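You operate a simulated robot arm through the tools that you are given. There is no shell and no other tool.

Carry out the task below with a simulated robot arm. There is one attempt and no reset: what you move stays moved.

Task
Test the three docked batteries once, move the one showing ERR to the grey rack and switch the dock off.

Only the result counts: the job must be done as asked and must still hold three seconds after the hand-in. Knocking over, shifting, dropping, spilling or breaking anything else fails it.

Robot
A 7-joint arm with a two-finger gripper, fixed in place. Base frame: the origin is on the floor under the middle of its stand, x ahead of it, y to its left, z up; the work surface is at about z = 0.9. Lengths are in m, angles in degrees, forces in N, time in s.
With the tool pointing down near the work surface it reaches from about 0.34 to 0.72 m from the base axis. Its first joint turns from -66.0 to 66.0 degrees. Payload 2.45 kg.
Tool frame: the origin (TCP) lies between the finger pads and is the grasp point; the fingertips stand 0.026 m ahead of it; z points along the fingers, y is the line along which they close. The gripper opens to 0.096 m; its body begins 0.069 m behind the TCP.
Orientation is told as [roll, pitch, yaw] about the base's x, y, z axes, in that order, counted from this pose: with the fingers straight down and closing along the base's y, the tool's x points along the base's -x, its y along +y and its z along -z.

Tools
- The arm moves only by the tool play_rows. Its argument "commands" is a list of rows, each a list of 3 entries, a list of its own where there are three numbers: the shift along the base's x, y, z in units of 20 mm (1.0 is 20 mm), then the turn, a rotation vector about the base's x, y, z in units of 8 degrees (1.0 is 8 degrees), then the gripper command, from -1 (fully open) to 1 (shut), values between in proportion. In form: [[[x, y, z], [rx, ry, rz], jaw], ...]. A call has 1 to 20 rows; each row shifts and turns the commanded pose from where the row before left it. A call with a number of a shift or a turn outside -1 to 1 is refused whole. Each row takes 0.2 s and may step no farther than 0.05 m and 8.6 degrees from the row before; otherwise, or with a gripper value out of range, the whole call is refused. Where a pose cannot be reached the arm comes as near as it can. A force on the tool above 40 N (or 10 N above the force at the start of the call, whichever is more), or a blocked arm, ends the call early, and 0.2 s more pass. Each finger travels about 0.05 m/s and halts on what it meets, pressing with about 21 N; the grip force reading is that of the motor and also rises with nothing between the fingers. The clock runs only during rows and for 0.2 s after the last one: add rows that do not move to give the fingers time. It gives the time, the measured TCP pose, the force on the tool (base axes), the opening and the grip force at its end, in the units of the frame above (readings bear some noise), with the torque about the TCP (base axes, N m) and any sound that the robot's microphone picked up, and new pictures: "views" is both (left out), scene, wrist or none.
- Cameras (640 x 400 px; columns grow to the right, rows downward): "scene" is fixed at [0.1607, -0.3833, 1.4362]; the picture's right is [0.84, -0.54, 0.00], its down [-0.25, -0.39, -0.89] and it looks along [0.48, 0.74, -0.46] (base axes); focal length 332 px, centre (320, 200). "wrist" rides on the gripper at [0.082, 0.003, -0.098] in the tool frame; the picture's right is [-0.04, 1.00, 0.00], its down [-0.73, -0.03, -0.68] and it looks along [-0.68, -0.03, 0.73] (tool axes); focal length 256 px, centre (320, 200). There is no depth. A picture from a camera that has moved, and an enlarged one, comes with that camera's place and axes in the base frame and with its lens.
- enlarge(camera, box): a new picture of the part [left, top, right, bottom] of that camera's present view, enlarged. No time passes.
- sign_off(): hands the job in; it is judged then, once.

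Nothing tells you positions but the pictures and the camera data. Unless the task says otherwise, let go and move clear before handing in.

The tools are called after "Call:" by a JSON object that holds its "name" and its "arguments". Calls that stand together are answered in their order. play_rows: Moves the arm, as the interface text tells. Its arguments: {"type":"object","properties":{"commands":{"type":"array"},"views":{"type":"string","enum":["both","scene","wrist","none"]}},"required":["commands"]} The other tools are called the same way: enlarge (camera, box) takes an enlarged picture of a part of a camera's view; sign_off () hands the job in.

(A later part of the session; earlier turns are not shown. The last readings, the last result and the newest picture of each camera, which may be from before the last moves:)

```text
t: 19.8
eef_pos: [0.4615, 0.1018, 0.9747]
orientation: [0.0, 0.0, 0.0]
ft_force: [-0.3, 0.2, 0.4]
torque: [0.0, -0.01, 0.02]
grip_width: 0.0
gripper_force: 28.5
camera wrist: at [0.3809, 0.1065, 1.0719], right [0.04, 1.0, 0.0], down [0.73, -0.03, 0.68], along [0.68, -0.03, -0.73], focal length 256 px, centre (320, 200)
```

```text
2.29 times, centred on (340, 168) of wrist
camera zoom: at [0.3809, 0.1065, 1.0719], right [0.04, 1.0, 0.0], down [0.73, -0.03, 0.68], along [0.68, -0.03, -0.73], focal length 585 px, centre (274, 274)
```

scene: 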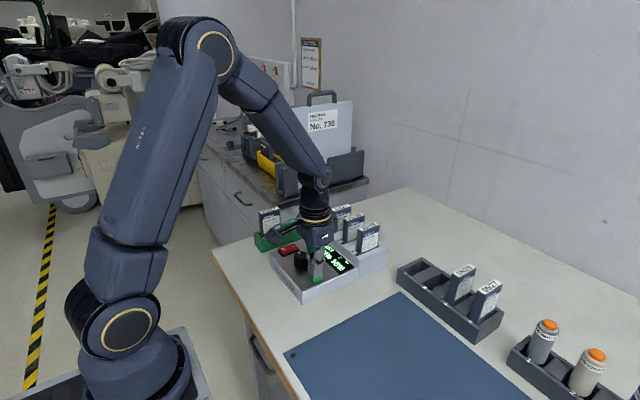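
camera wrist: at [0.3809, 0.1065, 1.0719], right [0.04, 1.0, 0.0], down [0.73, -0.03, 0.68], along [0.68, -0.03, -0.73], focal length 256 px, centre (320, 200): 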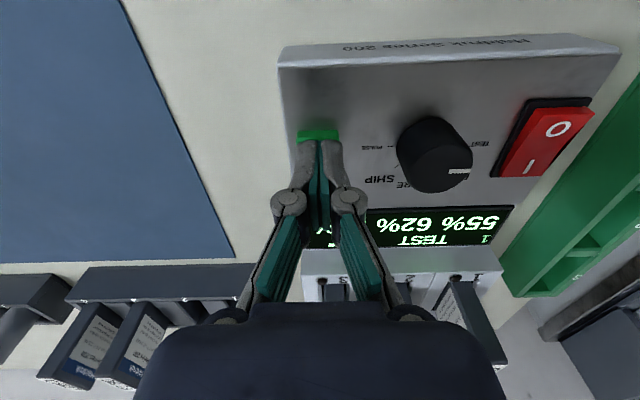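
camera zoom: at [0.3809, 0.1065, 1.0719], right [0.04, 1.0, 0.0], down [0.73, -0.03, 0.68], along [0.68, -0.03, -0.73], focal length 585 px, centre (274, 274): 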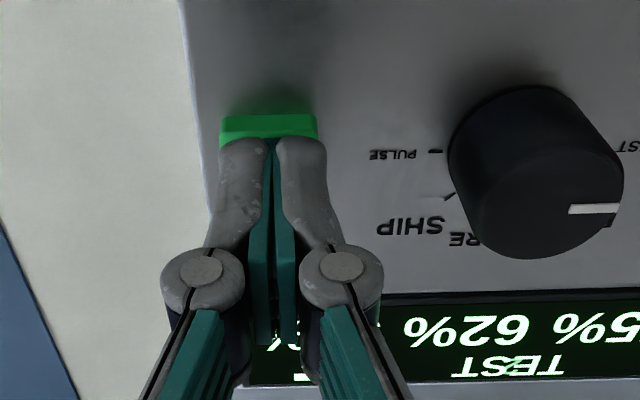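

Still no contact force, and the tips are just above or lightly on the button. I'll press on in 1 mm steps until the display changes.

Call:
{"name": "play_rows", "arguments": {"commands": [[[0, 0, -0.05], [0, 0, 0], 1], [[0, 0, -0.05], [0, 0, 0], 1]], "views": "scene"}}

Call:
{"name": "enlarge", "arguments": {"camera": "scene", "box": [260, 200, 372, 284]}}

```text
t: 20.4
eef_pos: [0.4622, 0.1031, 0.9716]
orientation: [0.0, -0.1, 0.0]
ft_force: [0.9, -0.6, 0.8]
torque: [-0.02, -0.02, -0.02]
grip_width: 0.006
gripper_force: 27.8
heard: click
```

scene: 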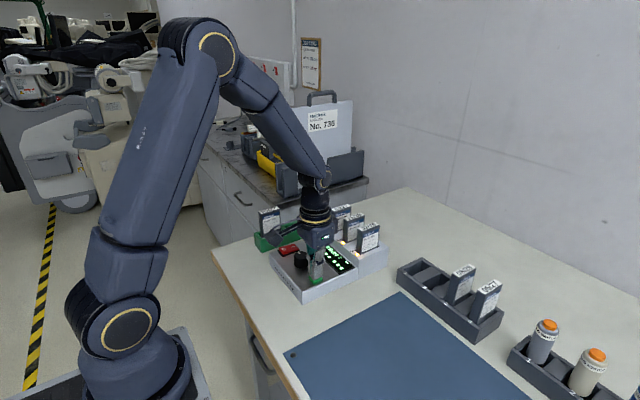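

```text
4.76 times, centred on (316, 242) of scene
camera zoom: at [0.1607, -0.3833, 1.4362], right [0.84, -0.54, 0.0], down [-0.25, -0.39, -0.89], along [0.48, 0.74, -0.46], focal length 1581 px, centre (339, 0)
```

zoom: 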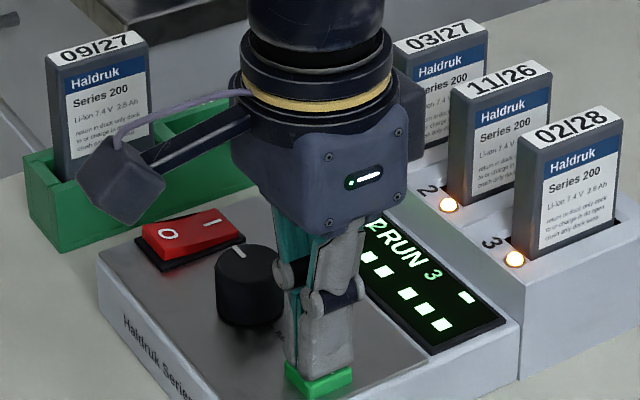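

There was one click and the display shows RUN with the slot lamps lit. I'll lift straight off and wait for the result.

Call:
{"name": "play_rows", "arguments": {"commands": [[[0, 0, 1.0], [0, 0, 0], 1], [[0, 0, 1.0], [0, 0, 0], 1], [[0, 0, 1.0], [0, 0, 0], 1], [[-0.8, 0.5, 1.0], [0, 0, 0], 1], [[-0.8, 0.5, 1.0], [0, 0, 0], 1], [[-0.8, 0.5, 1.0], [0, 0, 0], 1], [[-0.8, 0.5, 1.0], [0, 0, 0], 1], [[0, 0, 0], [0, 0, 0], 1], [[0, 0, 0], [0, 0, 0], 1], [[0, 0, 0], [0, 0, 0], 1], [[0, 0, 0], [0, 0, 0], 1], [[0, 0, 0], [0, 0, 0], 1]]}}

Call:
{"name": "enlarge", "arguments": {"camera": "scene", "box": [260, 200, 404, 308]}}

```text
t: 23.0
eef_pos: [0.3994, 0.1437, 1.1113]
orientation: [0.0, -0.1, -0.1]
ft_force: [-0.5, 0.4, -1.0]
torque: [0.01, -0.01, 0.0]
grip_width: 0.0
gripper_force: 28.2
camera wrist: at [0.318, 0.1472, 1.2096], right [0.04, 1.0, 0.0], down [0.73, -0.03, 0.68], along [0.68, -0.03, -0.73], focal length 256 px, centre (320, 200)
```

scene: 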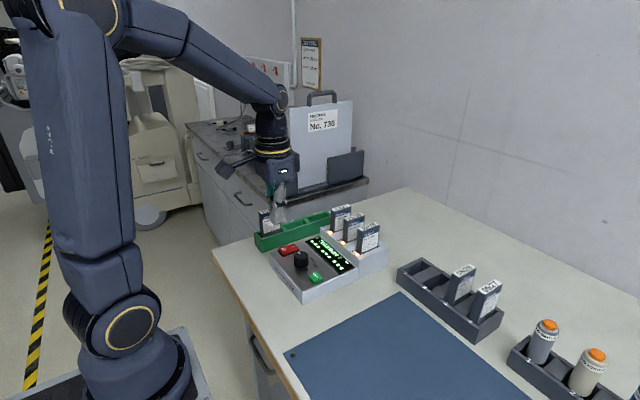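
wrist: 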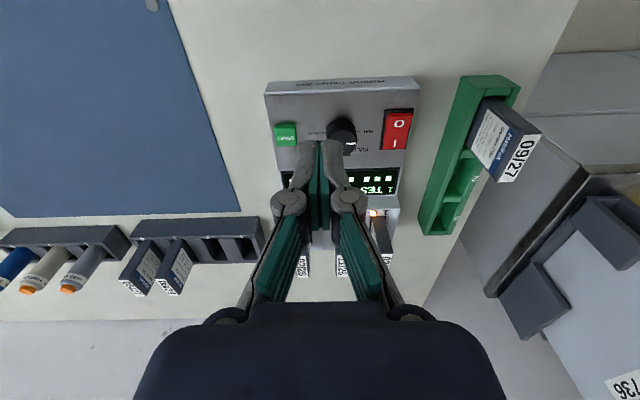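

```text
3.70 times, centred on (332, 254) of scene
camera zoom: at [0.1607, -0.3833, 1.4362], right [0.84, -0.54, 0.0], down [-0.25, -0.39, -0.89], along [0.48, 0.74, -0.46], focal length 1230 px, centre (276, 0)
```

zoom: 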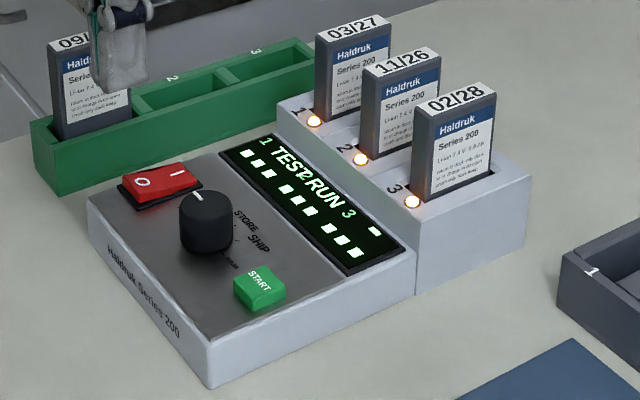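

The test is running. While it runs I'll move over toward the grey rack with the gripper open to measure its slots.

Call:
{"name": "play_rows", "arguments": {"commands": [[[0.63, -0.9, 0.55], [0, 0, 0], -1], [[0.63, -0.9, 0.55], [0, 0, 0], -1], [[0.63, -0.9, 0.55], [0, 0, 0], -1], [[0.63, -0.9, 0.55], [0, 0, 0], -1], [[0.63, -0.9, 0.55], [0, 0, 0], -1], [[0.63, -0.9, 0.55], [0, 0, 0], -1], [[0.63, -0.9, 0.55], [0, 0, 0], -1], [[0.63, -0.9, 0.55], [0, 0, 0], -1], [[0, 0, 0], [0, 0, 0], -1], [[0, 0, 0], [0, 0, 0], -1]]}}

Call:
{"name": "enlarge", "arguments": {"camera": "scene", "box": [260, 200, 404, 308]}}

Call:
{"name": "enlarge", "arguments": {"camera": "wrist", "box": [180, 100, 440, 262]}}

```text
t: 25.2
eef_pos: [0.5015, -0.0016, 1.2012]
orientation: [-0.1, 0.1, -0.1]
ft_force: [1.0, 0.6, -0.2]
torque: [0.02, 0.0, -0.03]
grip_width: 0.0962
gripper_force: 0.1
camera wrist: at [0.4198, 0.0023, 1.3004], right [0.04, 1.0, 0.0], down [0.73, -0.03, 0.68], along [0.68, -0.03, -0.73], focal length 256 px, centre (320, 200)
```

scene: 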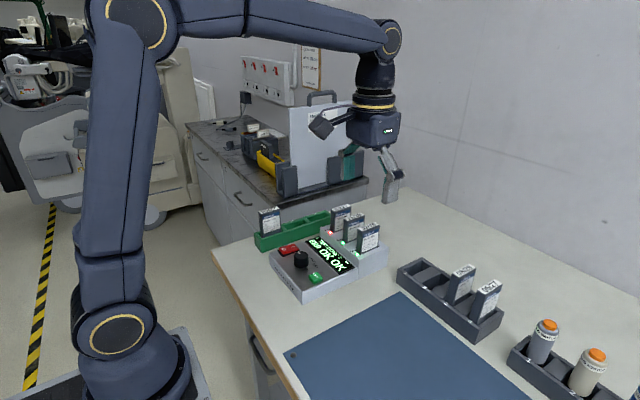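
wrist: 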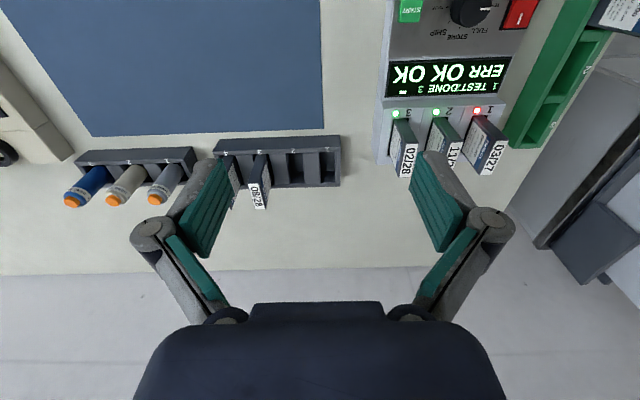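

```text
3.70 times, centred on (332, 254) of scene
camera zoom: at [0.1607, -0.3833, 1.4362], right [0.84, -0.54, 0.0], down [-0.25, -0.39, -0.89], along [0.48, 0.74, -0.46], focal length 1230 px, centre (276, 0)
```

zoom: 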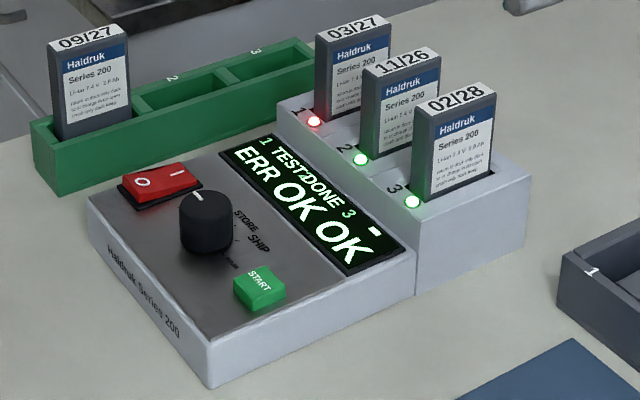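

```text
2.46 times, centred on (310, 181) of wrist
camera zoom: at [0.4198, 0.0023, 1.3004], right [0.04, 1.0, 0.0], down [0.73, -0.03, 0.68], along [0.68, -0.03, -0.73], focal length 630 px, centre (345, 247)
```

zoom: 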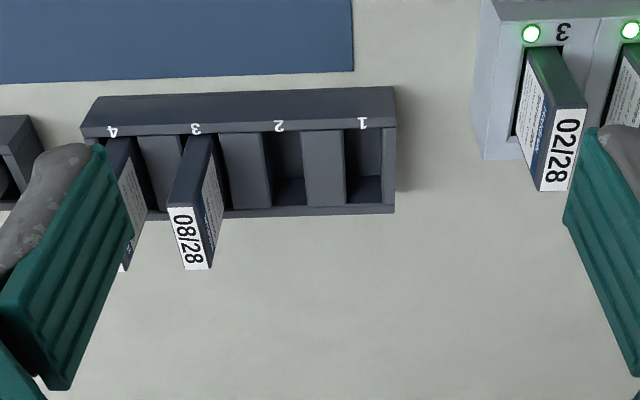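

The test is done: slot 1 (battery 03/27) shows ERR with a red lamp, and slots 2 and 3 show OK. Grey rack slots 1 and 2 are empty, with slot 1 near (0.68, 0.006). I'll go to battery 1 and look closer.

Call:
{"name": "play_rows", "arguments": {"commands": [[[0.16, 0.925, -0.3], [0, 0, 0], -0.1], [[0.16, 0.925, -0.3], [0, 0, 0], -0.1], [[0.16, 0.925, -0.3], [0, 0, 0], -0.1], [[0.16, 0.925, -0.3], [0, 0, 0], -0.1], [[0.16, 0.925, -0.3], [0, 0, 0], -0.1], [[0.16, 0.925, -0.3], [0, 0, 0], -0.1], [[0.16, 0.925, -0.3], [0, 0, 0], -0.1], [[0.16, 0.925, -0.3], [0, 0, 0], -0.1], [[0.16, 0.925, -0.3], [0, 0, 0], -0.1], [[0.16, 0.925, -0.3], [0, 0, 0], -0.1], [[0.16, 0.925, -0.3], [0, 0, 0], -0.1], [[0.16, 0.925, -0.3], [0, 0, 0], -0.1], [[0, 0, 0], [0, 0, 0], -0.1]]}}

Call:
{"name": "enlarge", "arguments": {"camera": "wrist", "box": [200, 60, 440, 210]}}

Call:
{"name": "enlarge", "arguments": {"camera": "scene", "box": [300, 180, 396, 240]}}

```text
t: 28.0
eef_pos: [0.5379, 0.2224, 1.1287]
orientation: [0.0, 0.1, 0.0]
ft_force: [-0.5, 0.0, -0.7]
torque: [-0.01, 0.01, -0.02]
grip_width: 0.0528
gripper_force: 0.2
camera wrist: at [0.4566, 0.2258, 1.2259], right [0.04, 1.0, 0.0], down [0.73, -0.03, 0.68], along [0.68, -0.03, -0.73], focal length 256 px, centre (320, 200)
```

scene: 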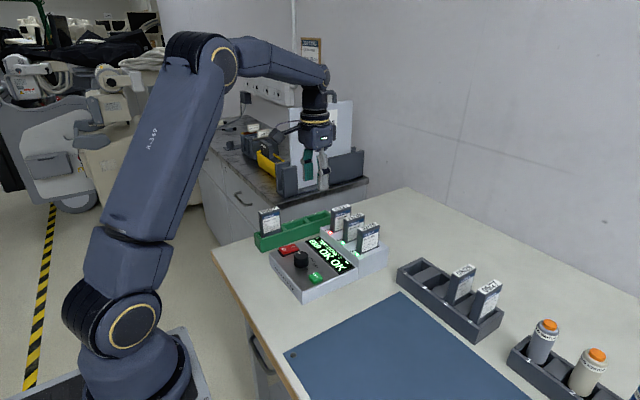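
wrist: 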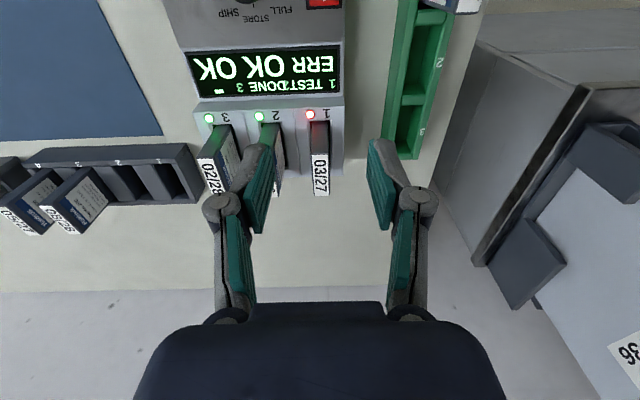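

```text
2.67 times, centred on (320, 135) of wrist
camera zoom: at [0.4566, 0.2258, 1.2259], right [0.04, 1.0, 0.0], down [0.73, -0.03, 0.68], along [0.68, -0.03, -0.73], focal length 683 px, centre (320, 373)
```

zoom: 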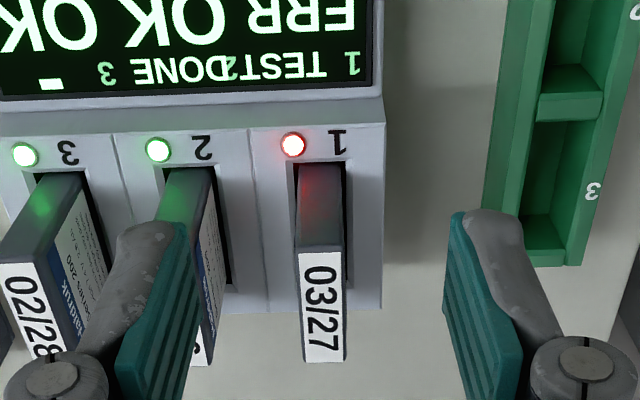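

```text
6.67 times, centred on (348, 210) of scene
camera zoom: at [0.1607, -0.3833, 1.4362], right [0.84, -0.54, 0.0], down [-0.25, -0.39, -0.89], along [0.48, 0.74, -0.46], focal length 2214 px, centre (133, 133)
```

zoom: 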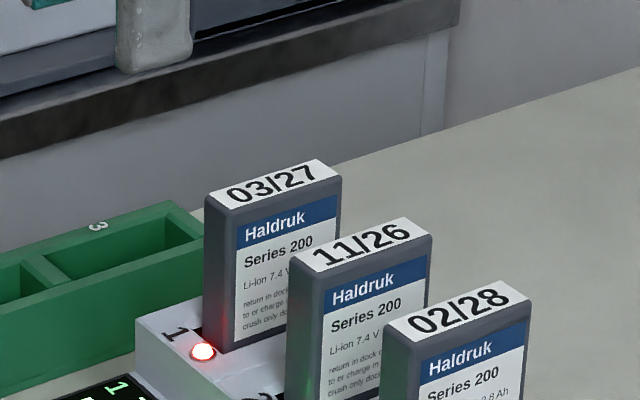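

Battery 1's top is centred near (0.616, 0.2205, 1.019) and about 17 mm thick along y. I'll move directly above it with a narrow opening so the fingers stay clear of battery 2.

Call:
{"name": "play_rows", "arguments": {"commands": [[[0.78, -0.02, -0.49], [0, 0, 0], 0.29], [[0.78, -0.02, -0.49], [0, 0, 0], 0.29], [[0.78, -0.02, -0.49], [0, 0, 0], 0.29], [[0.78, -0.02, -0.49], [0, 0, 0], 0.29], [[0.78, -0.02, -0.49], [0, 0, 0], 0.29], [[0, 0, 0], [0, 0, 0], 0.29], [[0, 0, 0], [0, 0, 0], 0.29]]}}

Call:
{"name": "enlarge", "arguments": {"camera": "wrist", "box": [200, 60, 440, 210]}}

Call:
{"name": "enlarge", "arguments": {"camera": "scene", "box": [290, 170, 402, 240]}}

```text
t: 29.6
eef_pos: [0.6169, 0.2196, 1.0775]
orientation: [0.0, -0.1, 0.0]
ft_force: [0.0, -0.1, -0.4]
torque: [0.03, 0.0, 0.02]
grip_width: 0.0341
gripper_force: 0.0
camera wrist: at [0.5353, 0.2232, 1.1764], right [0.04, 1.0, 0.0], down [0.73, -0.03, 0.68], along [0.68, -0.03, -0.73], focal length 256 px, centre (320, 200)
```

scene: 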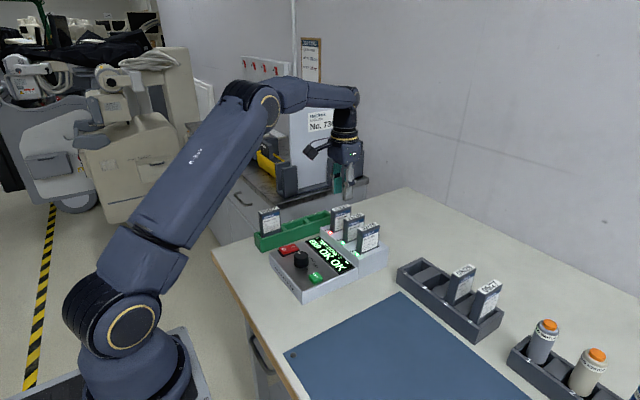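
wrist: 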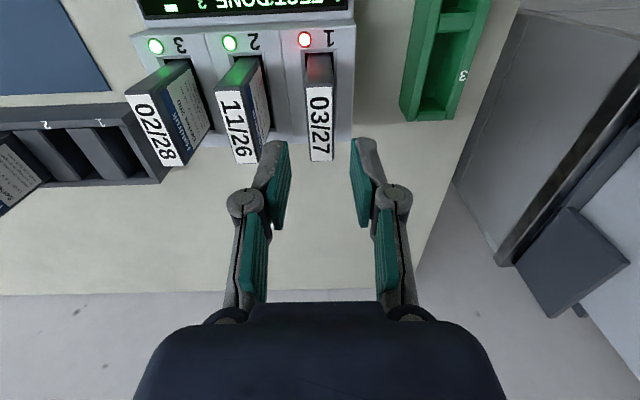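

```text
2.67 times, centred on (320, 135) of wrist
camera zoom: at [0.5353, 0.2232, 1.1764], right [0.04, 1.0, 0.0], down [0.73, -0.03, 0.68], along [0.68, -0.03, -0.73], focal length 683 px, centre (320, 373)
```

zoom: 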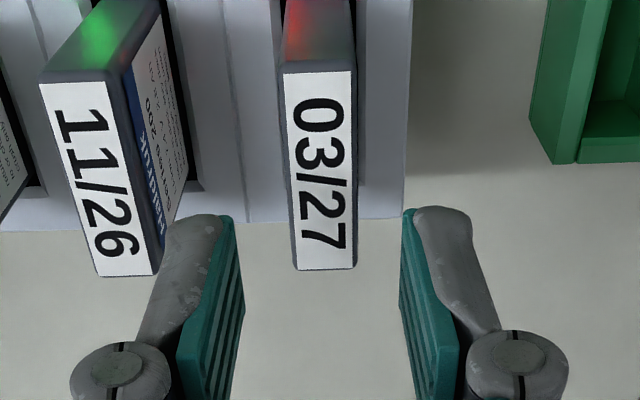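

```text
5.71 times, centred on (346, 205) of scene
camera zoom: at [0.1607, -0.3833, 1.4362], right [0.84, -0.54, 0.0], down [-0.25, -0.39, -0.89], along [0.48, 0.74, -0.46], focal length 1897 px, centre (171, 171)
```

zoom: 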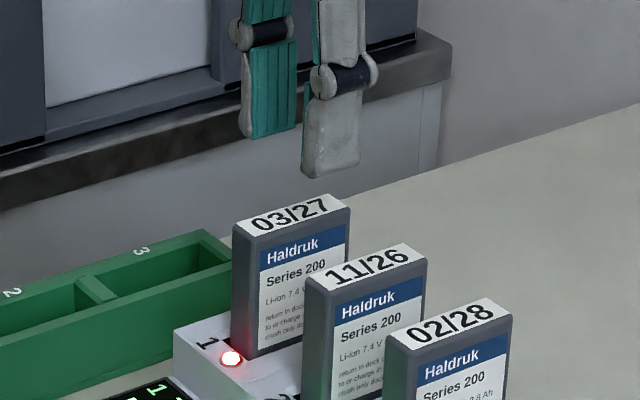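

Battery 1 is centred at (0.6165, 0.2205), aligned with the gripper. I'll lower to z ≈ 1.0 around it.

Call:
{"name": "play_rows", "arguments": {"commands": [[[0, 0.04, -0.97], [0, 0, 0], 0.29], [[0, 0, -0.97], [0, 0, 0], 0.29], [[0, 0, -0.97], [0, 0, 0], 0.29], [[0, 0, -0.97], [0, 0, 0], 0.29], [[0, 0, 0], [0, 0, 0], 0.29]]}}

Call:
{"name": "enlarge", "arguments": {"camera": "wrist", "box": [200, 60, 440, 210]}}

Call:
{"name": "enlarge", "arguments": {"camera": "scene", "box": [290, 170, 402, 240]}}

```text
t: 30.8
eef_pos: [0.6156, 0.2193, 1.0012]
orientation: [0.1, 0.0, 0.0]
ft_force: [1.0, 0.2, -0.7]
torque: [-0.01, -0.03, 0.06]
grip_width: 0.0342
gripper_force: 0.1
camera wrist: at [0.5352, 0.2228, 1.0995], right [0.04, 1.0, 0.0], down [0.73, -0.03, 0.68], along [0.68, -0.03, -0.73], focal length 256 px, centre (320, 200)
```

scene: 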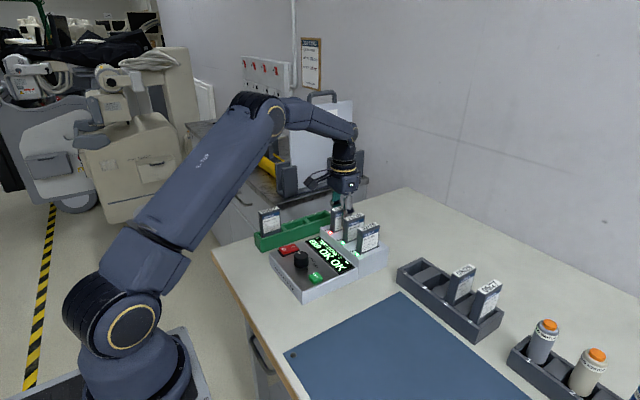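
wrist: 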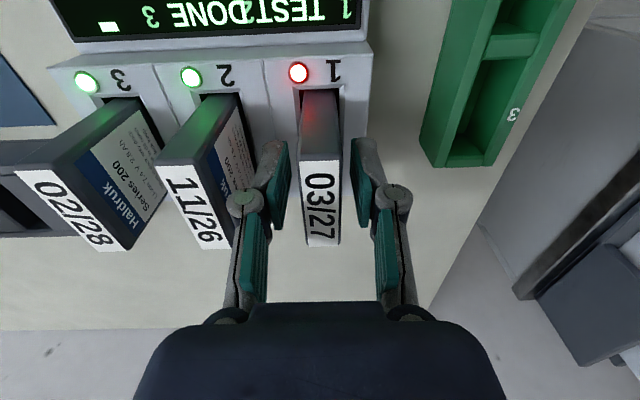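

```text
2.67 times, centred on (320, 135) of wrist
camera zoom: at [0.5352, 0.2228, 1.0995], right [0.04, 1.0, 0.0], down [0.73, -0.03, 0.68], along [0.68, -0.03, -0.73], focal length 683 px, centre (320, 373)
```

zoom: 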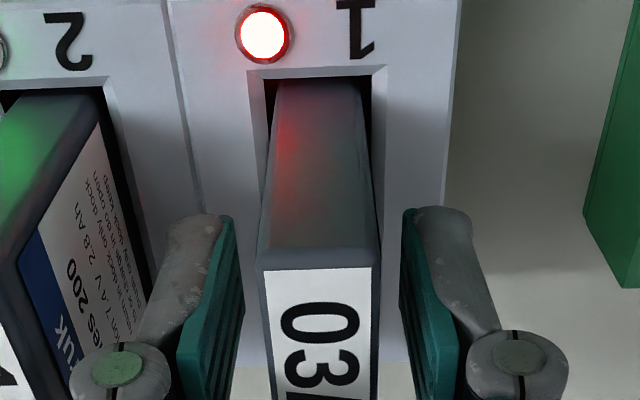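

```text
5.71 times, centred on (346, 205) of scene
camera zoom: at [0.1607, -0.3833, 1.4362], right [0.84, -0.54, 0.0], down [-0.25, -0.39, -0.89], along [0.48, 0.74, -0.46], focal length 1897 px, centre (171, 171)
```

zoom: 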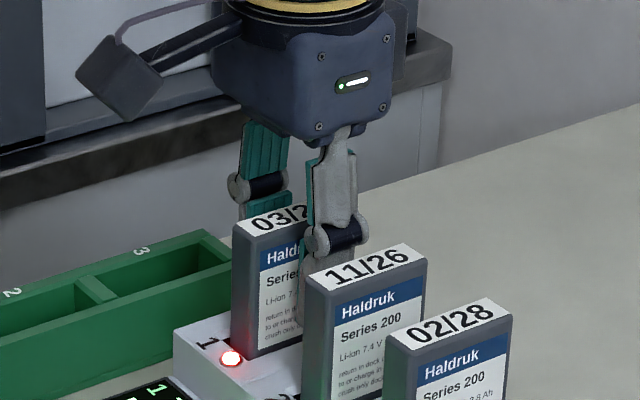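

The fingers straddle battery 1 evenly and clear battery 2. I'll close on it.

Call:
{"name": "play_rows", "arguments": {"commands": [[[0, 0.035, 0], [0, 0, 0], 0.29], [[0, 0, 0], [0, 0, 0], 1], [[0, 0, 0], [0, 0, 0], 1], [[0, 0, 0], [0, 0, 0], 1], [[0, 0, 0], [0, 0, 0], 1]]}}

Call:
{"name": "enlarge", "arguments": {"camera": "wrist", "box": [200, 60, 440, 210]}}

```text
t: 32.0
eef_pos: [0.6166, 0.2204, 1.0018]
orientation: [0.0, 0.0, 0.1]
ft_force: [0.1, -0.2, 0.5]
torque: [0.03, -0.01, 0.02]
grip_width: 0.0179
gripper_force: 21.1
camera wrist: at [0.5349, 0.2234, 1.0995], right [0.04, 1.0, 0.0], down [0.73, -0.03, 0.68], along [0.68, -0.03, -0.73], focal length 256 px, centre (320, 200)
```

scene: 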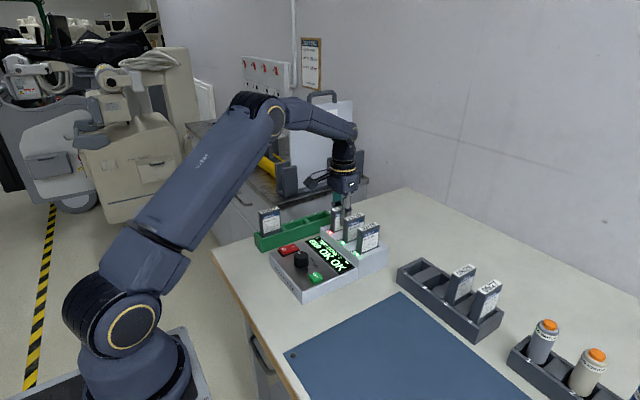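
wrist: 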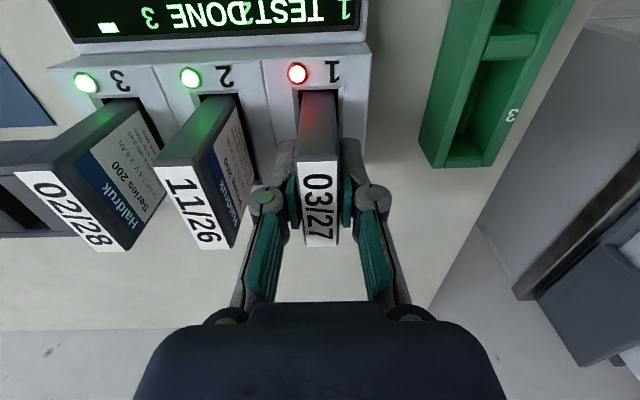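

```text
2.67 times, centred on (320, 135) of wrist
camera zoom: at [0.5349, 0.2234, 1.0995], right [0.04, 1.0, 0.0], down [0.73, -0.03, 0.68], along [0.68, -0.03, -0.73], focal length 683 px, centre (320, 373)
```

zoom: 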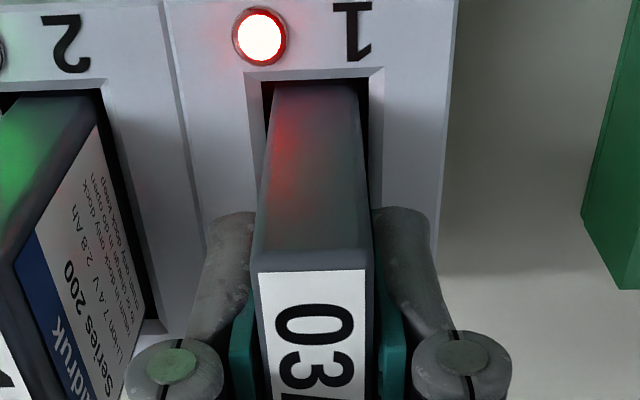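

The battery is gripped at 17.9 mm with no side load. I'll lift it straight up, gently at first.

Call:
{"name": "play_rows", "arguments": {"commands": [[[0, 0, 0.25], [0, 0, 0], 1], [[0, 0, 0.5], [0, 0, 0], 1], [[0, 0, 0.5], [0, 0, 0], 1], [[0, 0, 0.5], [0, 0, 0], 1], [[0, 0, 0.5], [0, 0, 0], 1]]}}

Call:
{"name": "enlarge", "arguments": {"camera": "scene", "box": [290, 150, 402, 240]}}

```text
t: 33.2
eef_pos: [0.616, 0.2196, 1.0472]
orientation: [0.0, -0.1, 0.1]
ft_force: [-0.9, 0.3, -1.8]
torque: [-0.03, 0.02, 0.01]
grip_width: 0.0176
gripper_force: 21.3
camera wrist: at [0.5344, 0.2236, 1.1452], right [0.04, 1.0, 0.0], down [0.73, -0.03, 0.68], along [0.68, -0.03, -0.73], focal length 256 px, centre (320, 200)
```

scene: 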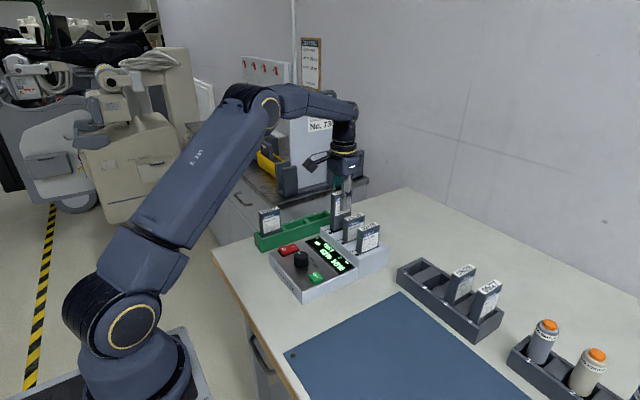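
wrist: 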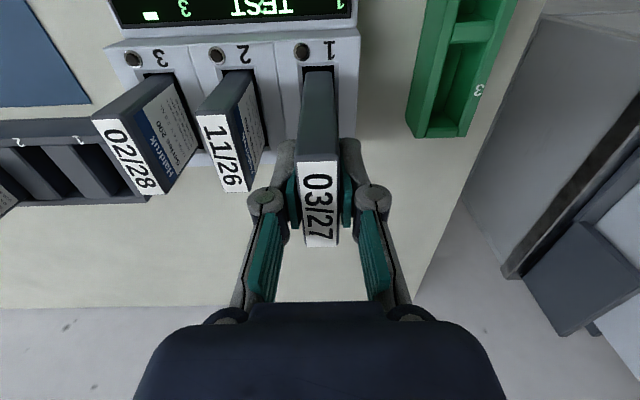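

```text
4.44 times, centred on (346, 195) of scene
camera zoom: at [0.1607, -0.3833, 1.4362], right [0.84, -0.54, 0.0], down [-0.25, -0.39, -0.89], along [0.48, 0.74, -0.46], focal length 1476 px, centre (204, 222)
```

zoom: 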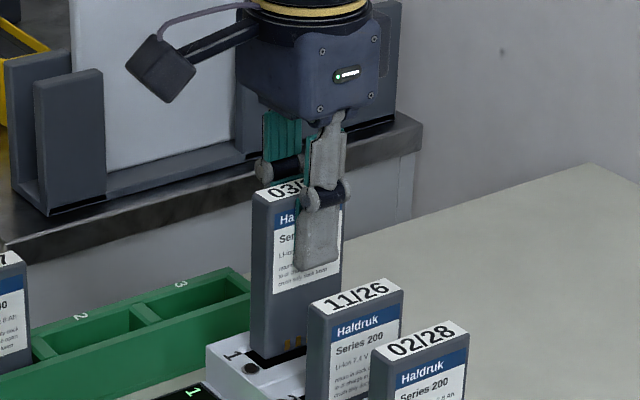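

The battery is sliding out cleanly and its contacts are now visible at the dock top. I'll raise it clear of the other batteries and carry it over toward grey rack slot 1.

Call:
{"name": "play_rows", "arguments": {"commands": [[[0, 0, 0.86], [0, 0, 0], 1], [[0, 0, 0.86], [0, 0, 0], 1], [[0, 0, 0.86], [0, 0, 0], 1], [[0, 0, 0.86], [0, 0, 0], 1], [[0, 0, 0.86], [0, 0, 0], 1], [[0, 0, 0.86], [0, 0, 0], 1], [[0.2, -0.95, 0], [0, 0, 0], 1], [[0.2, -0.95, 0], [0, 0, 0], 1], [[0.2, -0.95, 0], [0, 0, 0], 1], [[0.2, -0.95, 0], [0, 0, 0], 1], [[0.2, -0.95, 0], [0, 0, 0], 1], [[0.2, -0.95, 0], [0, 0, 0], 1], [[0.2, -0.95, 0], [0, 0, 0], 1], [[0.2, -0.95, 0], [0, 0, 0], 1], [[0.2, -0.95, 0], [0, 0, 0], 1], [[0.2, -0.95, 0], [0, 0, 0], 1], [[0.2, -0.95, 0], [0, 0, 0], 1], [[0, 0, 0], [0, 0, 0], 1]]}}

Call:
{"name": "enlarge", "arguments": {"camera": "wrist", "box": [180, 20, 440, 182]}}

Call:
{"name": "enlarge", "arguments": {"camera": "scene", "box": [380, 140, 540, 340]}}

```text
t: 37.0
eef_pos: [0.66, 0.0095, 1.149]
orientation: [0.0, 0.0, 0.0]
ft_force: [-0.6, 0.5, -2.7]
torque: [-0.03, -0.01, -0.02]
grip_width: 0.0178
gripper_force: 21.2
camera wrist: at [0.5776, 0.013, 1.2483], right [0.04, 1.0, 0.0], down [0.73, -0.03, 0.68], along [0.68, -0.03, -0.73], focal length 256 px, centre (320, 200)
```

scene: 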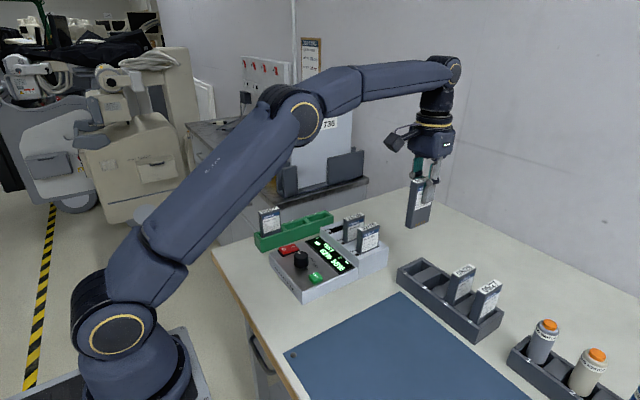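
wrist: 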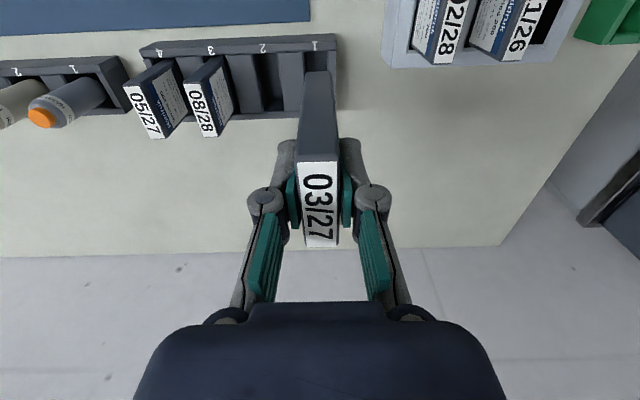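

```text
2.46 times, centred on (310, 101) of wrist
camera zoom: at [0.5776, 0.013, 1.2483], right [0.04, 1.0, 0.0], down [0.73, -0.03, 0.68], along [0.68, -0.03, -0.73], focal length 630 px, centre (345, 444)
```

zoom: 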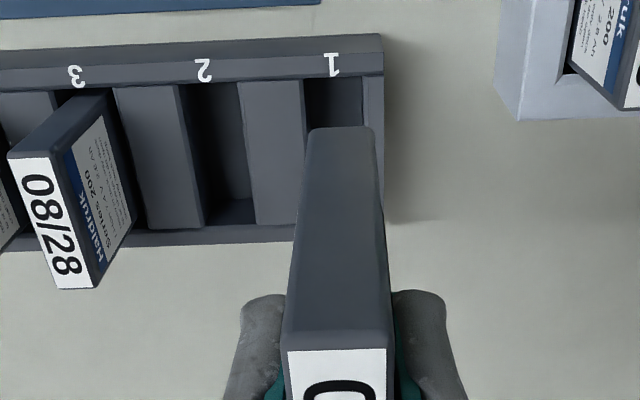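

```text
2.00 times, centred on (460, 240) of scene
camera zoom: at [0.1607, -0.3833, 1.4362], right [0.84, -0.54, 0.0], down [-0.25, -0.39, -0.89], along [0.48, 0.74, -0.46], focal length 664 px, centre (40, 120)
```

zoom: 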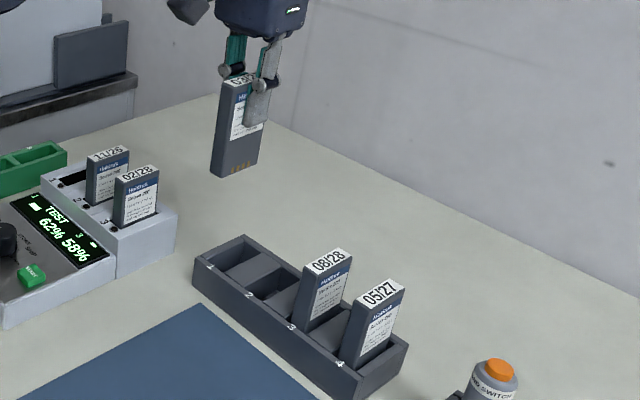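

The battery hangs vertically with its bottom about 90 mm below the TCP. Slot 1's pocket measures x 0.649–0.715 and y centre 0.0047, so I'll align over (0.681, 0.0047) and lower to just above the rack top for a check.

Call:
{"name": "play_rows", "arguments": {"commands": [[[0.52, -0.12, 0], [0, 0, 0], 1], [[0.52, -0.12, 0], [0, 0, 0], 1], [[0, 0, -0.86], [0, 0, 0], 1], [[0, 0, -0.86], [0, 0, 0], 1], [[0, 0, -0.86], [0, 0, 0], 1], [[0, 0, -0.86], [0, 0, 0], 1], [[0, 0, -0.86], [0, 0, 0], 1], [[0, 0, -0.7], [0, 0, 0], 1], [[0, 0, 0], [0, 0, 0], 1]]}}

Call:
{"name": "enlarge", "arguments": {"camera": "wrist", "box": [200, 20, 440, 170]}}

Call:
{"name": "enlarge", "arguments": {"camera": "scene", "box": [390, 170, 518, 290]}}

```text
t: 39.0
eef_pos: [0.6802, 0.0062, 1.0497]
orientation: [0.0, 0.0, 0.0]
ft_force: [-0.4, 0.1, -1.5]
torque: [0.04, -0.01, 0.04]
grip_width: 0.0177
gripper_force: 21.5
camera wrist: at [0.5991, 0.0095, 1.148], right [0.04, 1.0, 0.0], down [0.73, -0.03, 0.68], along [0.68, -0.03, -0.73], focal length 256 px, centre (320, 200)
```

scene: 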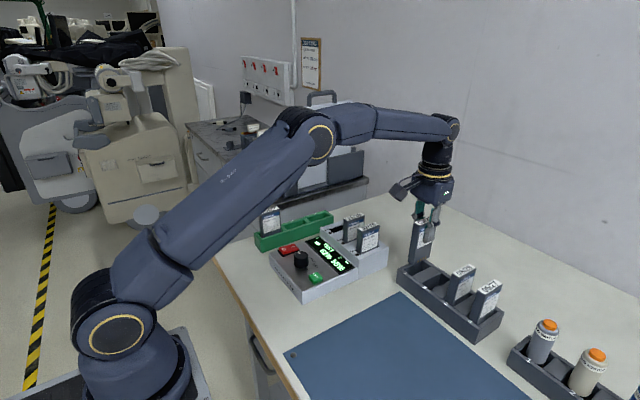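
wrist: 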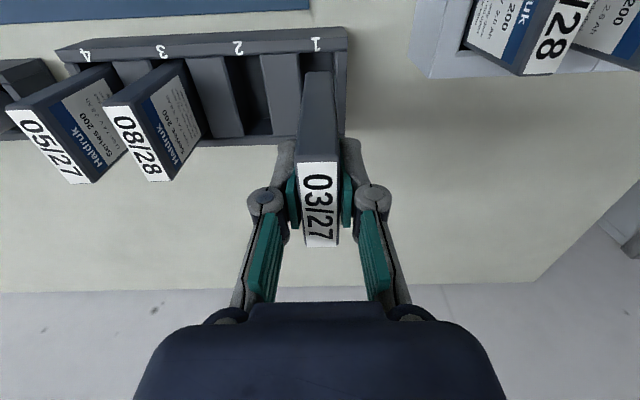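

```text
2.67 times, centred on (320, 95) of wrist
camera zoom: at [0.5991, 0.0095, 1.148], right [0.04, 1.0, 0.0], down [0.73, -0.03, 0.68], along [0.68, -0.03, -0.73], focal length 683 px, centre (320, 480)
```

zoom: 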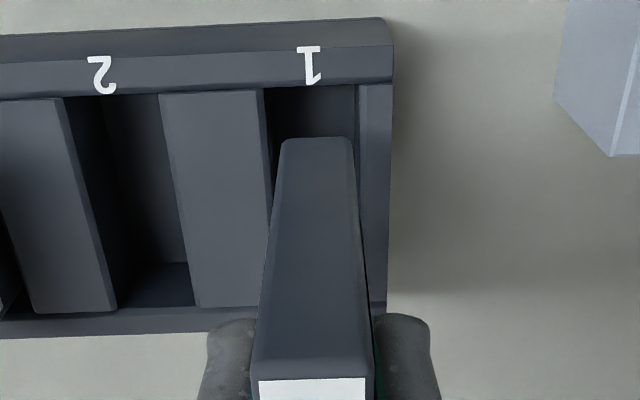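

```text
3.33 times, centred on (454, 230) of scene
camera zoom: at [0.1607, -0.3833, 1.4362], right [0.84, -0.54, 0.0], down [-0.25, -0.39, -0.89], along [0.48, 0.74, -0.46], focal length 1107 px, centre (-127, 100)
```

zoom: 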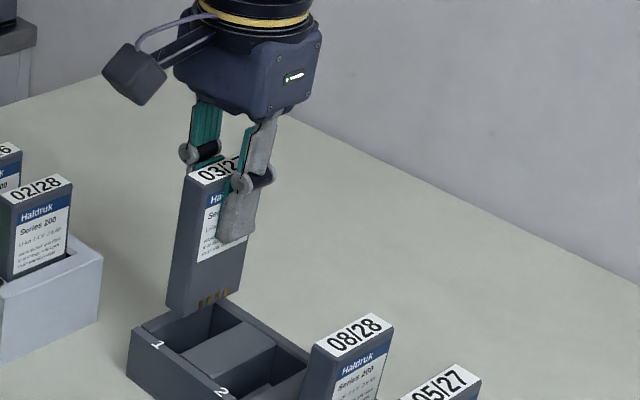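

The battery bottom is about 1.5 mm off in y from the pocket centre. I'll correct that and lower into the slot gently.

Call:
{"name": "play_rows", "arguments": {"commands": [[[0.07, -0.075, 0], [0, 0, 0], 1], [[0, 0, -0.4], [0, 0, 0], 1], [[0, 0, -0.4], [0, 0, 0], 1], [[0, 0, -0.4], [0, 0, 0], 1], [[0, 0, -0.4], [0, 0, 0], 1], [[0, 0, -0.4], [0, 0, 0], 1], [[0, 0, 0], [0, 0, 0], 1]]}}

Call:
{"name": "enlarge", "arguments": {"camera": "wrist", "box": [200, 20, 440, 170]}}

Call:
{"name": "enlarge", "arguments": {"camera": "scene", "box": [390, 190, 518, 310]}}

```text
t: 40.6
eef_pos: [0.6816, 0.0037, 1.0095]
orientation: [0.0, 0.0, 0.0]
ft_force: [-0.4, 0.5, -1.5]
torque: [-0.03, -0.03, -0.02]
grip_width: 0.0175
gripper_force: 20.9
camera wrist: at [0.6008, 0.0078, 1.1079], right [0.04, 1.0, 0.0], down [0.73, -0.03, 0.68], along [0.68, -0.03, -0.73], focal length 256 px, centre (320, 200)
```

scene: 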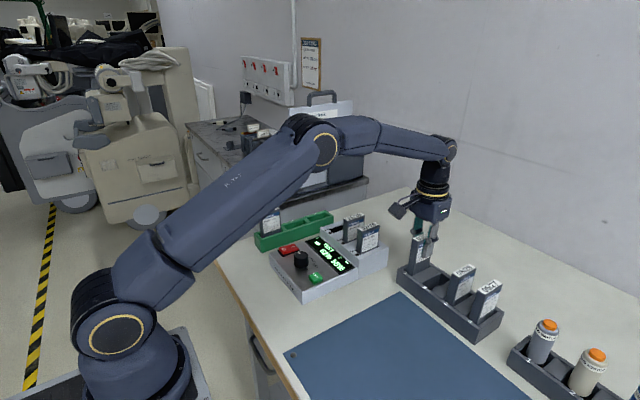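
wrist: 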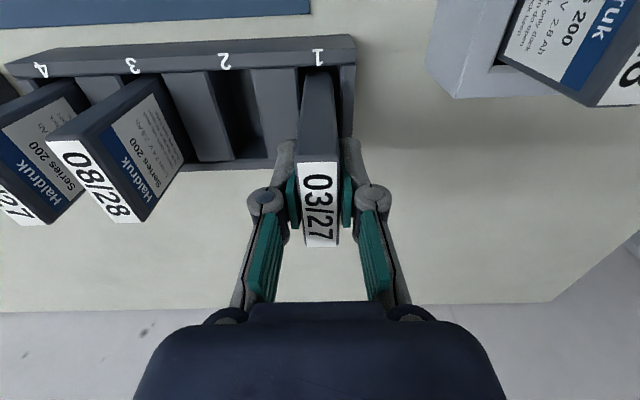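

```text
2.67 times, centred on (320, 95) of wrist
camera zoom: at [0.6008, 0.0078, 1.1079], right [0.04, 1.0, 0.0], down [0.73, -0.03, 0.68], along [0.68, -0.03, -0.73], focal length 683 px, centre (320, 480)
```

zoom: 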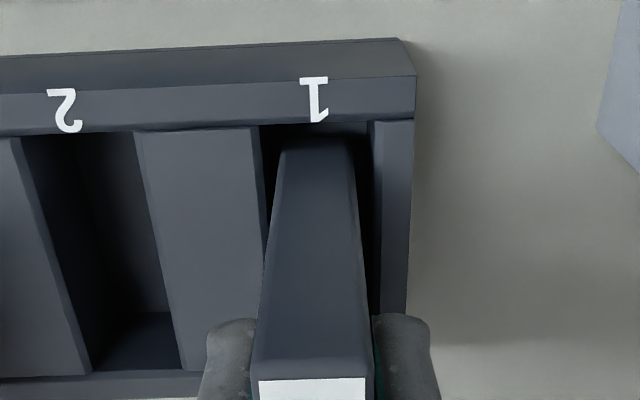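

```text
3.33 times, centred on (454, 250) of scene
camera zoom: at [0.1607, -0.3833, 1.4362], right [0.84, -0.54, 0.0], down [-0.25, -0.39, -0.89], along [0.48, 0.74, -0.46], focal length 1107 px, centre (-127, 33)
```

zoom: 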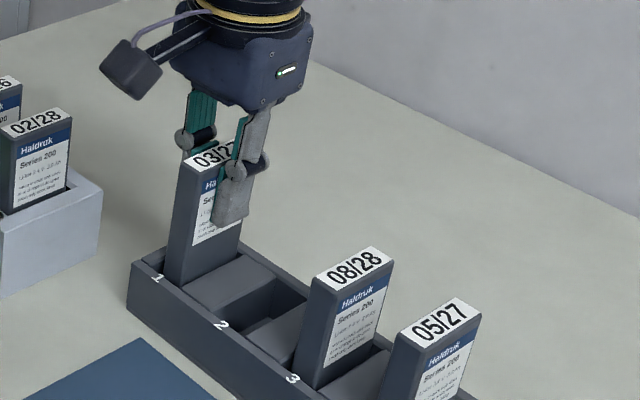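

The battery is inside the pocket with clearance on both sides and no contact force. I'll continue down in small steps to the floor.

Call:
{"name": "play_rows", "arguments": {"commands": [[[0, 0, -0.1], [0, 0, 0], 1], [[0, 0, -0.1], [0, 0, 0], 1], [[0, 0, -0.1], [0, 0, 0], 1], [[0, 0, -0.1], [0, 0, 0], 1], [[0, 0, -0.1], [0, 0, 0], 1], [[0, 0, -0.1], [0, 0, 0], 1]], "views": "none"}}

```text
t: 42.0
eef_pos: [0.6817, 0.0058, 0.9966]
orientation: [0.0, 0.0, 0.0]
ft_force: [0.1, -0.4, -2.0]
torque: [0.01, 0.01, 0.02]
grip_width: 0.0173
gripper_force: 20.6
```

There is still no floor contact at TCP z = 0.9966. I'll go on in 1 mm steps and watch the force.

Call:
{"name": "play_rows", "arguments": {"commands": [[[0, 0, -0.05], [0, 0, 0], 1], [[0, 0, -0.05], [0, 0, 0], 1], [[0, 0, -0.05], [0, 0, 0], 1]]}}

Call:
{"name": "enlarge", "arguments": {"camera": "scene", "box": [390, 190, 518, 310]}}

Call:
{"name": "enlarge", "arguments": {"camera": "wrist", "box": [200, 20, 440, 170]}}

```text
t: 42.8
eef_pos: [0.6815, 0.004, 0.9938]
orientation: [0.0, 0.0, 0.0]
ft_force: [-1.2, -0.3, -1.7]
torque: [0.02, 0.01, -0.02]
grip_width: 0.0176
gripper_force: 20.7
camera wrist: at [0.6004, 0.0086, 1.0921], right [0.04, 1.0, 0.0], down [0.73, -0.03, 0.68], along [0.68, -0.03, -0.73], focal length 256 px, centre (320, 200)
```

scene: 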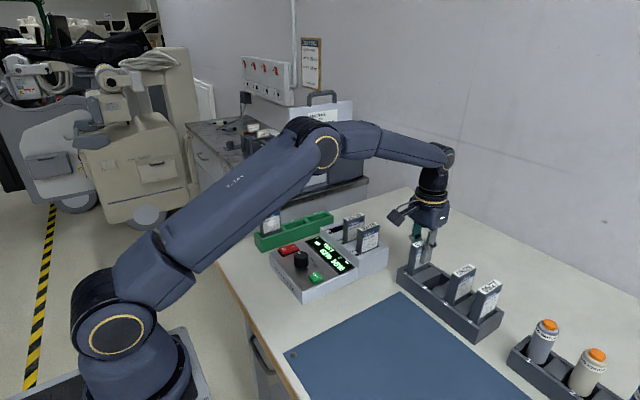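
wrist: 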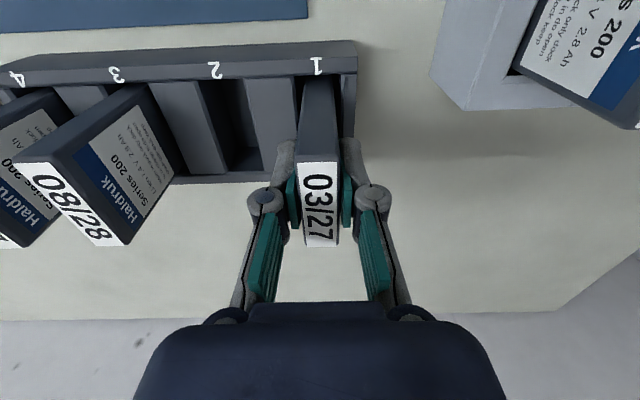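

```text
3.33 times, centred on (454, 250) of scene
camera zoom: at [0.1607, -0.3833, 1.4362], right [0.84, -0.54, 0.0], down [-0.25, -0.39, -0.89], along [0.48, 0.74, -0.46], focal length 1107 px, centre (-127, 33)
```

zoom: 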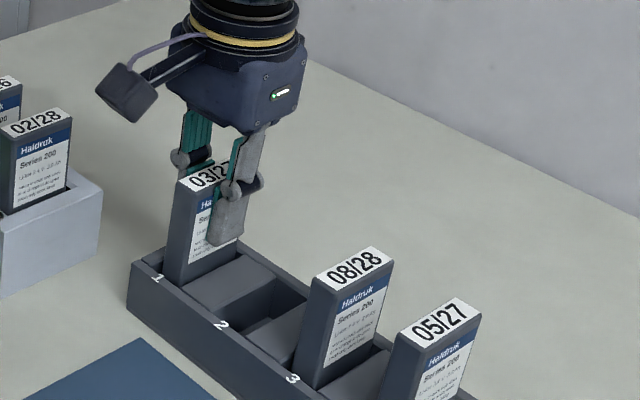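

```text
2.67 times, centred on (320, 95) of wrist
camera zoom: at [0.6004, 0.0086, 1.0921], right [0.04, 1.0, 0.0], down [0.73, -0.03, 0.68], along [0.68, -0.03, -0.73], focal length 683 px, centre (320, 480)
```

zoom: 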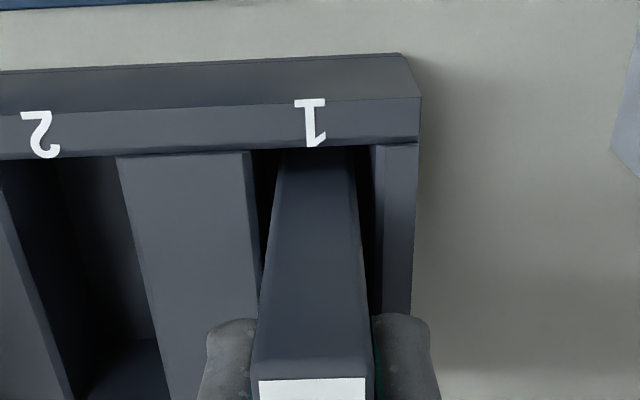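

The battery top now sits at nearly the same height as its rack neighbours. I'll continue in millimetre steps until the floor is felt.

Call:
{"name": "play_rows", "arguments": {"commands": [[[0, 0, -0.05], [0, 0, 0], 1], [[0, 0, -0.05], [0, 0, 0], 1]], "views": "none"}}

```text
t: 43.4
eef_pos: [0.6805, 0.0053, 0.993]
orientation: [-0.1, 0.0, 0.0]
ft_force: [-0.3, 1.2, -1.8]
torque: [-0.02, 0.04, 0.03]
grip_width: 0.0175
gripper_force: 21.4
```

Call:
{"name": "play_rows", "arguments": {"commands": [[[0, 0, -0.05], [0, 0, 0], 1], [[0, 0, -0.05], [0, 0, 0], 1], [[0, 0, 0], [0, 0, 0], 1]], "views": "none"}}

```text
t: 44.2
eef_pos: [0.682, 0.0049, 0.9908]
orientation: [0.0, -0.1, -0.1]
ft_force: [-0.9, 0.4, 10.2]
torque: [0.01, 0.35, 0.02]
grip_width: 0.0179
gripper_force: 21.0
```

The floor contact is felt at about 10 N. I'll ease off half a millimetre and open the fingers narrowly to let the battery stand.

Call:
{"name": "play_rows", "arguments": {"commands": [[[0, 0, 0.03], [0, 0, 0], 1], [[0, 0, 0], [0, 0, 0], 0.45], [[0, 0, 0], [0, 0, 0], 0.3], [[0, 0, 0], [0, 0, 0], 0.3], [[0, 0, 0], [0, 0, 0], 0.3]]}}

Call:
{"name": "enlarge", "arguments": {"camera": "scene", "box": [390, 190, 518, 310]}}

Call:
{"name": "enlarge", "arguments": {"camera": "wrist", "box": [200, 60, 440, 260]}}

```text
t: 45.4
eef_pos: [0.6817, 0.0048, 0.9919]
orientation: [0.0, 0.0, 0.1]
ft_force: [0.4, -0.4, -0.2]
torque: [0.03, 0.03, 0.0]
grip_width: 0.0338
gripper_force: 0.1
camera wrist: at [0.6004, 0.0087, 1.0897], right [0.04, 1.0, 0.0], down [0.73, -0.03, 0.68], along [0.68, -0.03, -0.73], focal length 256 px, centre (320, 200)
```

scene: 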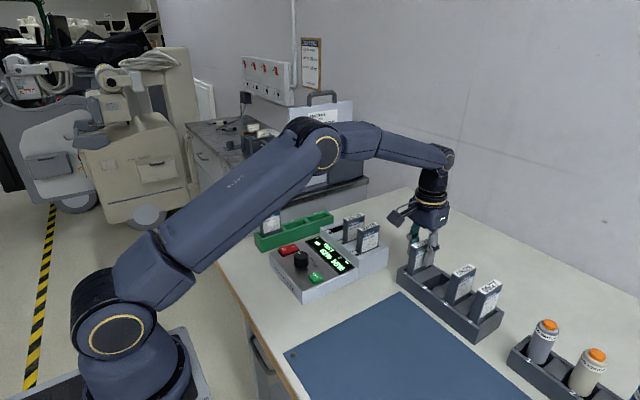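
wrist: 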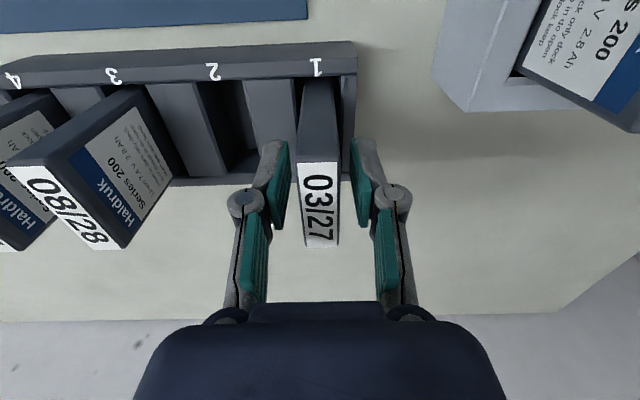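

```text
3.33 times, centred on (454, 250) of scene
camera zoom: at [0.1607, -0.3833, 1.4362], right [0.84, -0.54, 0.0], down [-0.25, -0.39, -0.89], along [0.48, 0.74, -0.46], focal length 1107 px, centre (-127, 33)
```

zoom: 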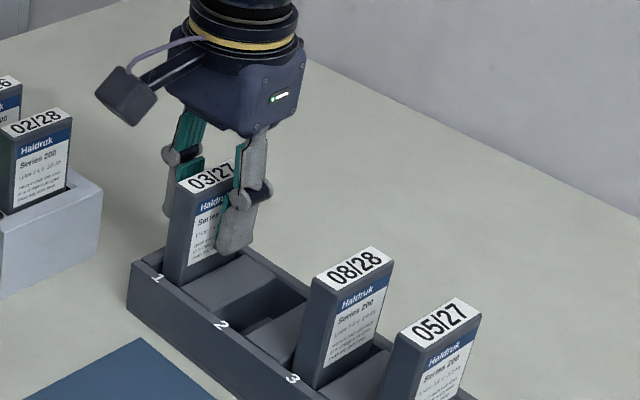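

```text
2.00 times, centred on (320, 160) of wrist
camera zoom: at [0.6004, 0.0087, 1.0897], right [0.04, 1.0, 0.0], down [0.73, -0.03, 0.68], along [0.68, -0.03, -0.73], focal length 512 px, centre (320, 280)
```

zoom: 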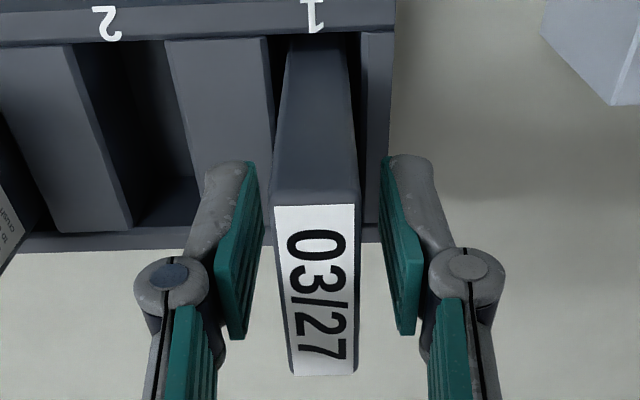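

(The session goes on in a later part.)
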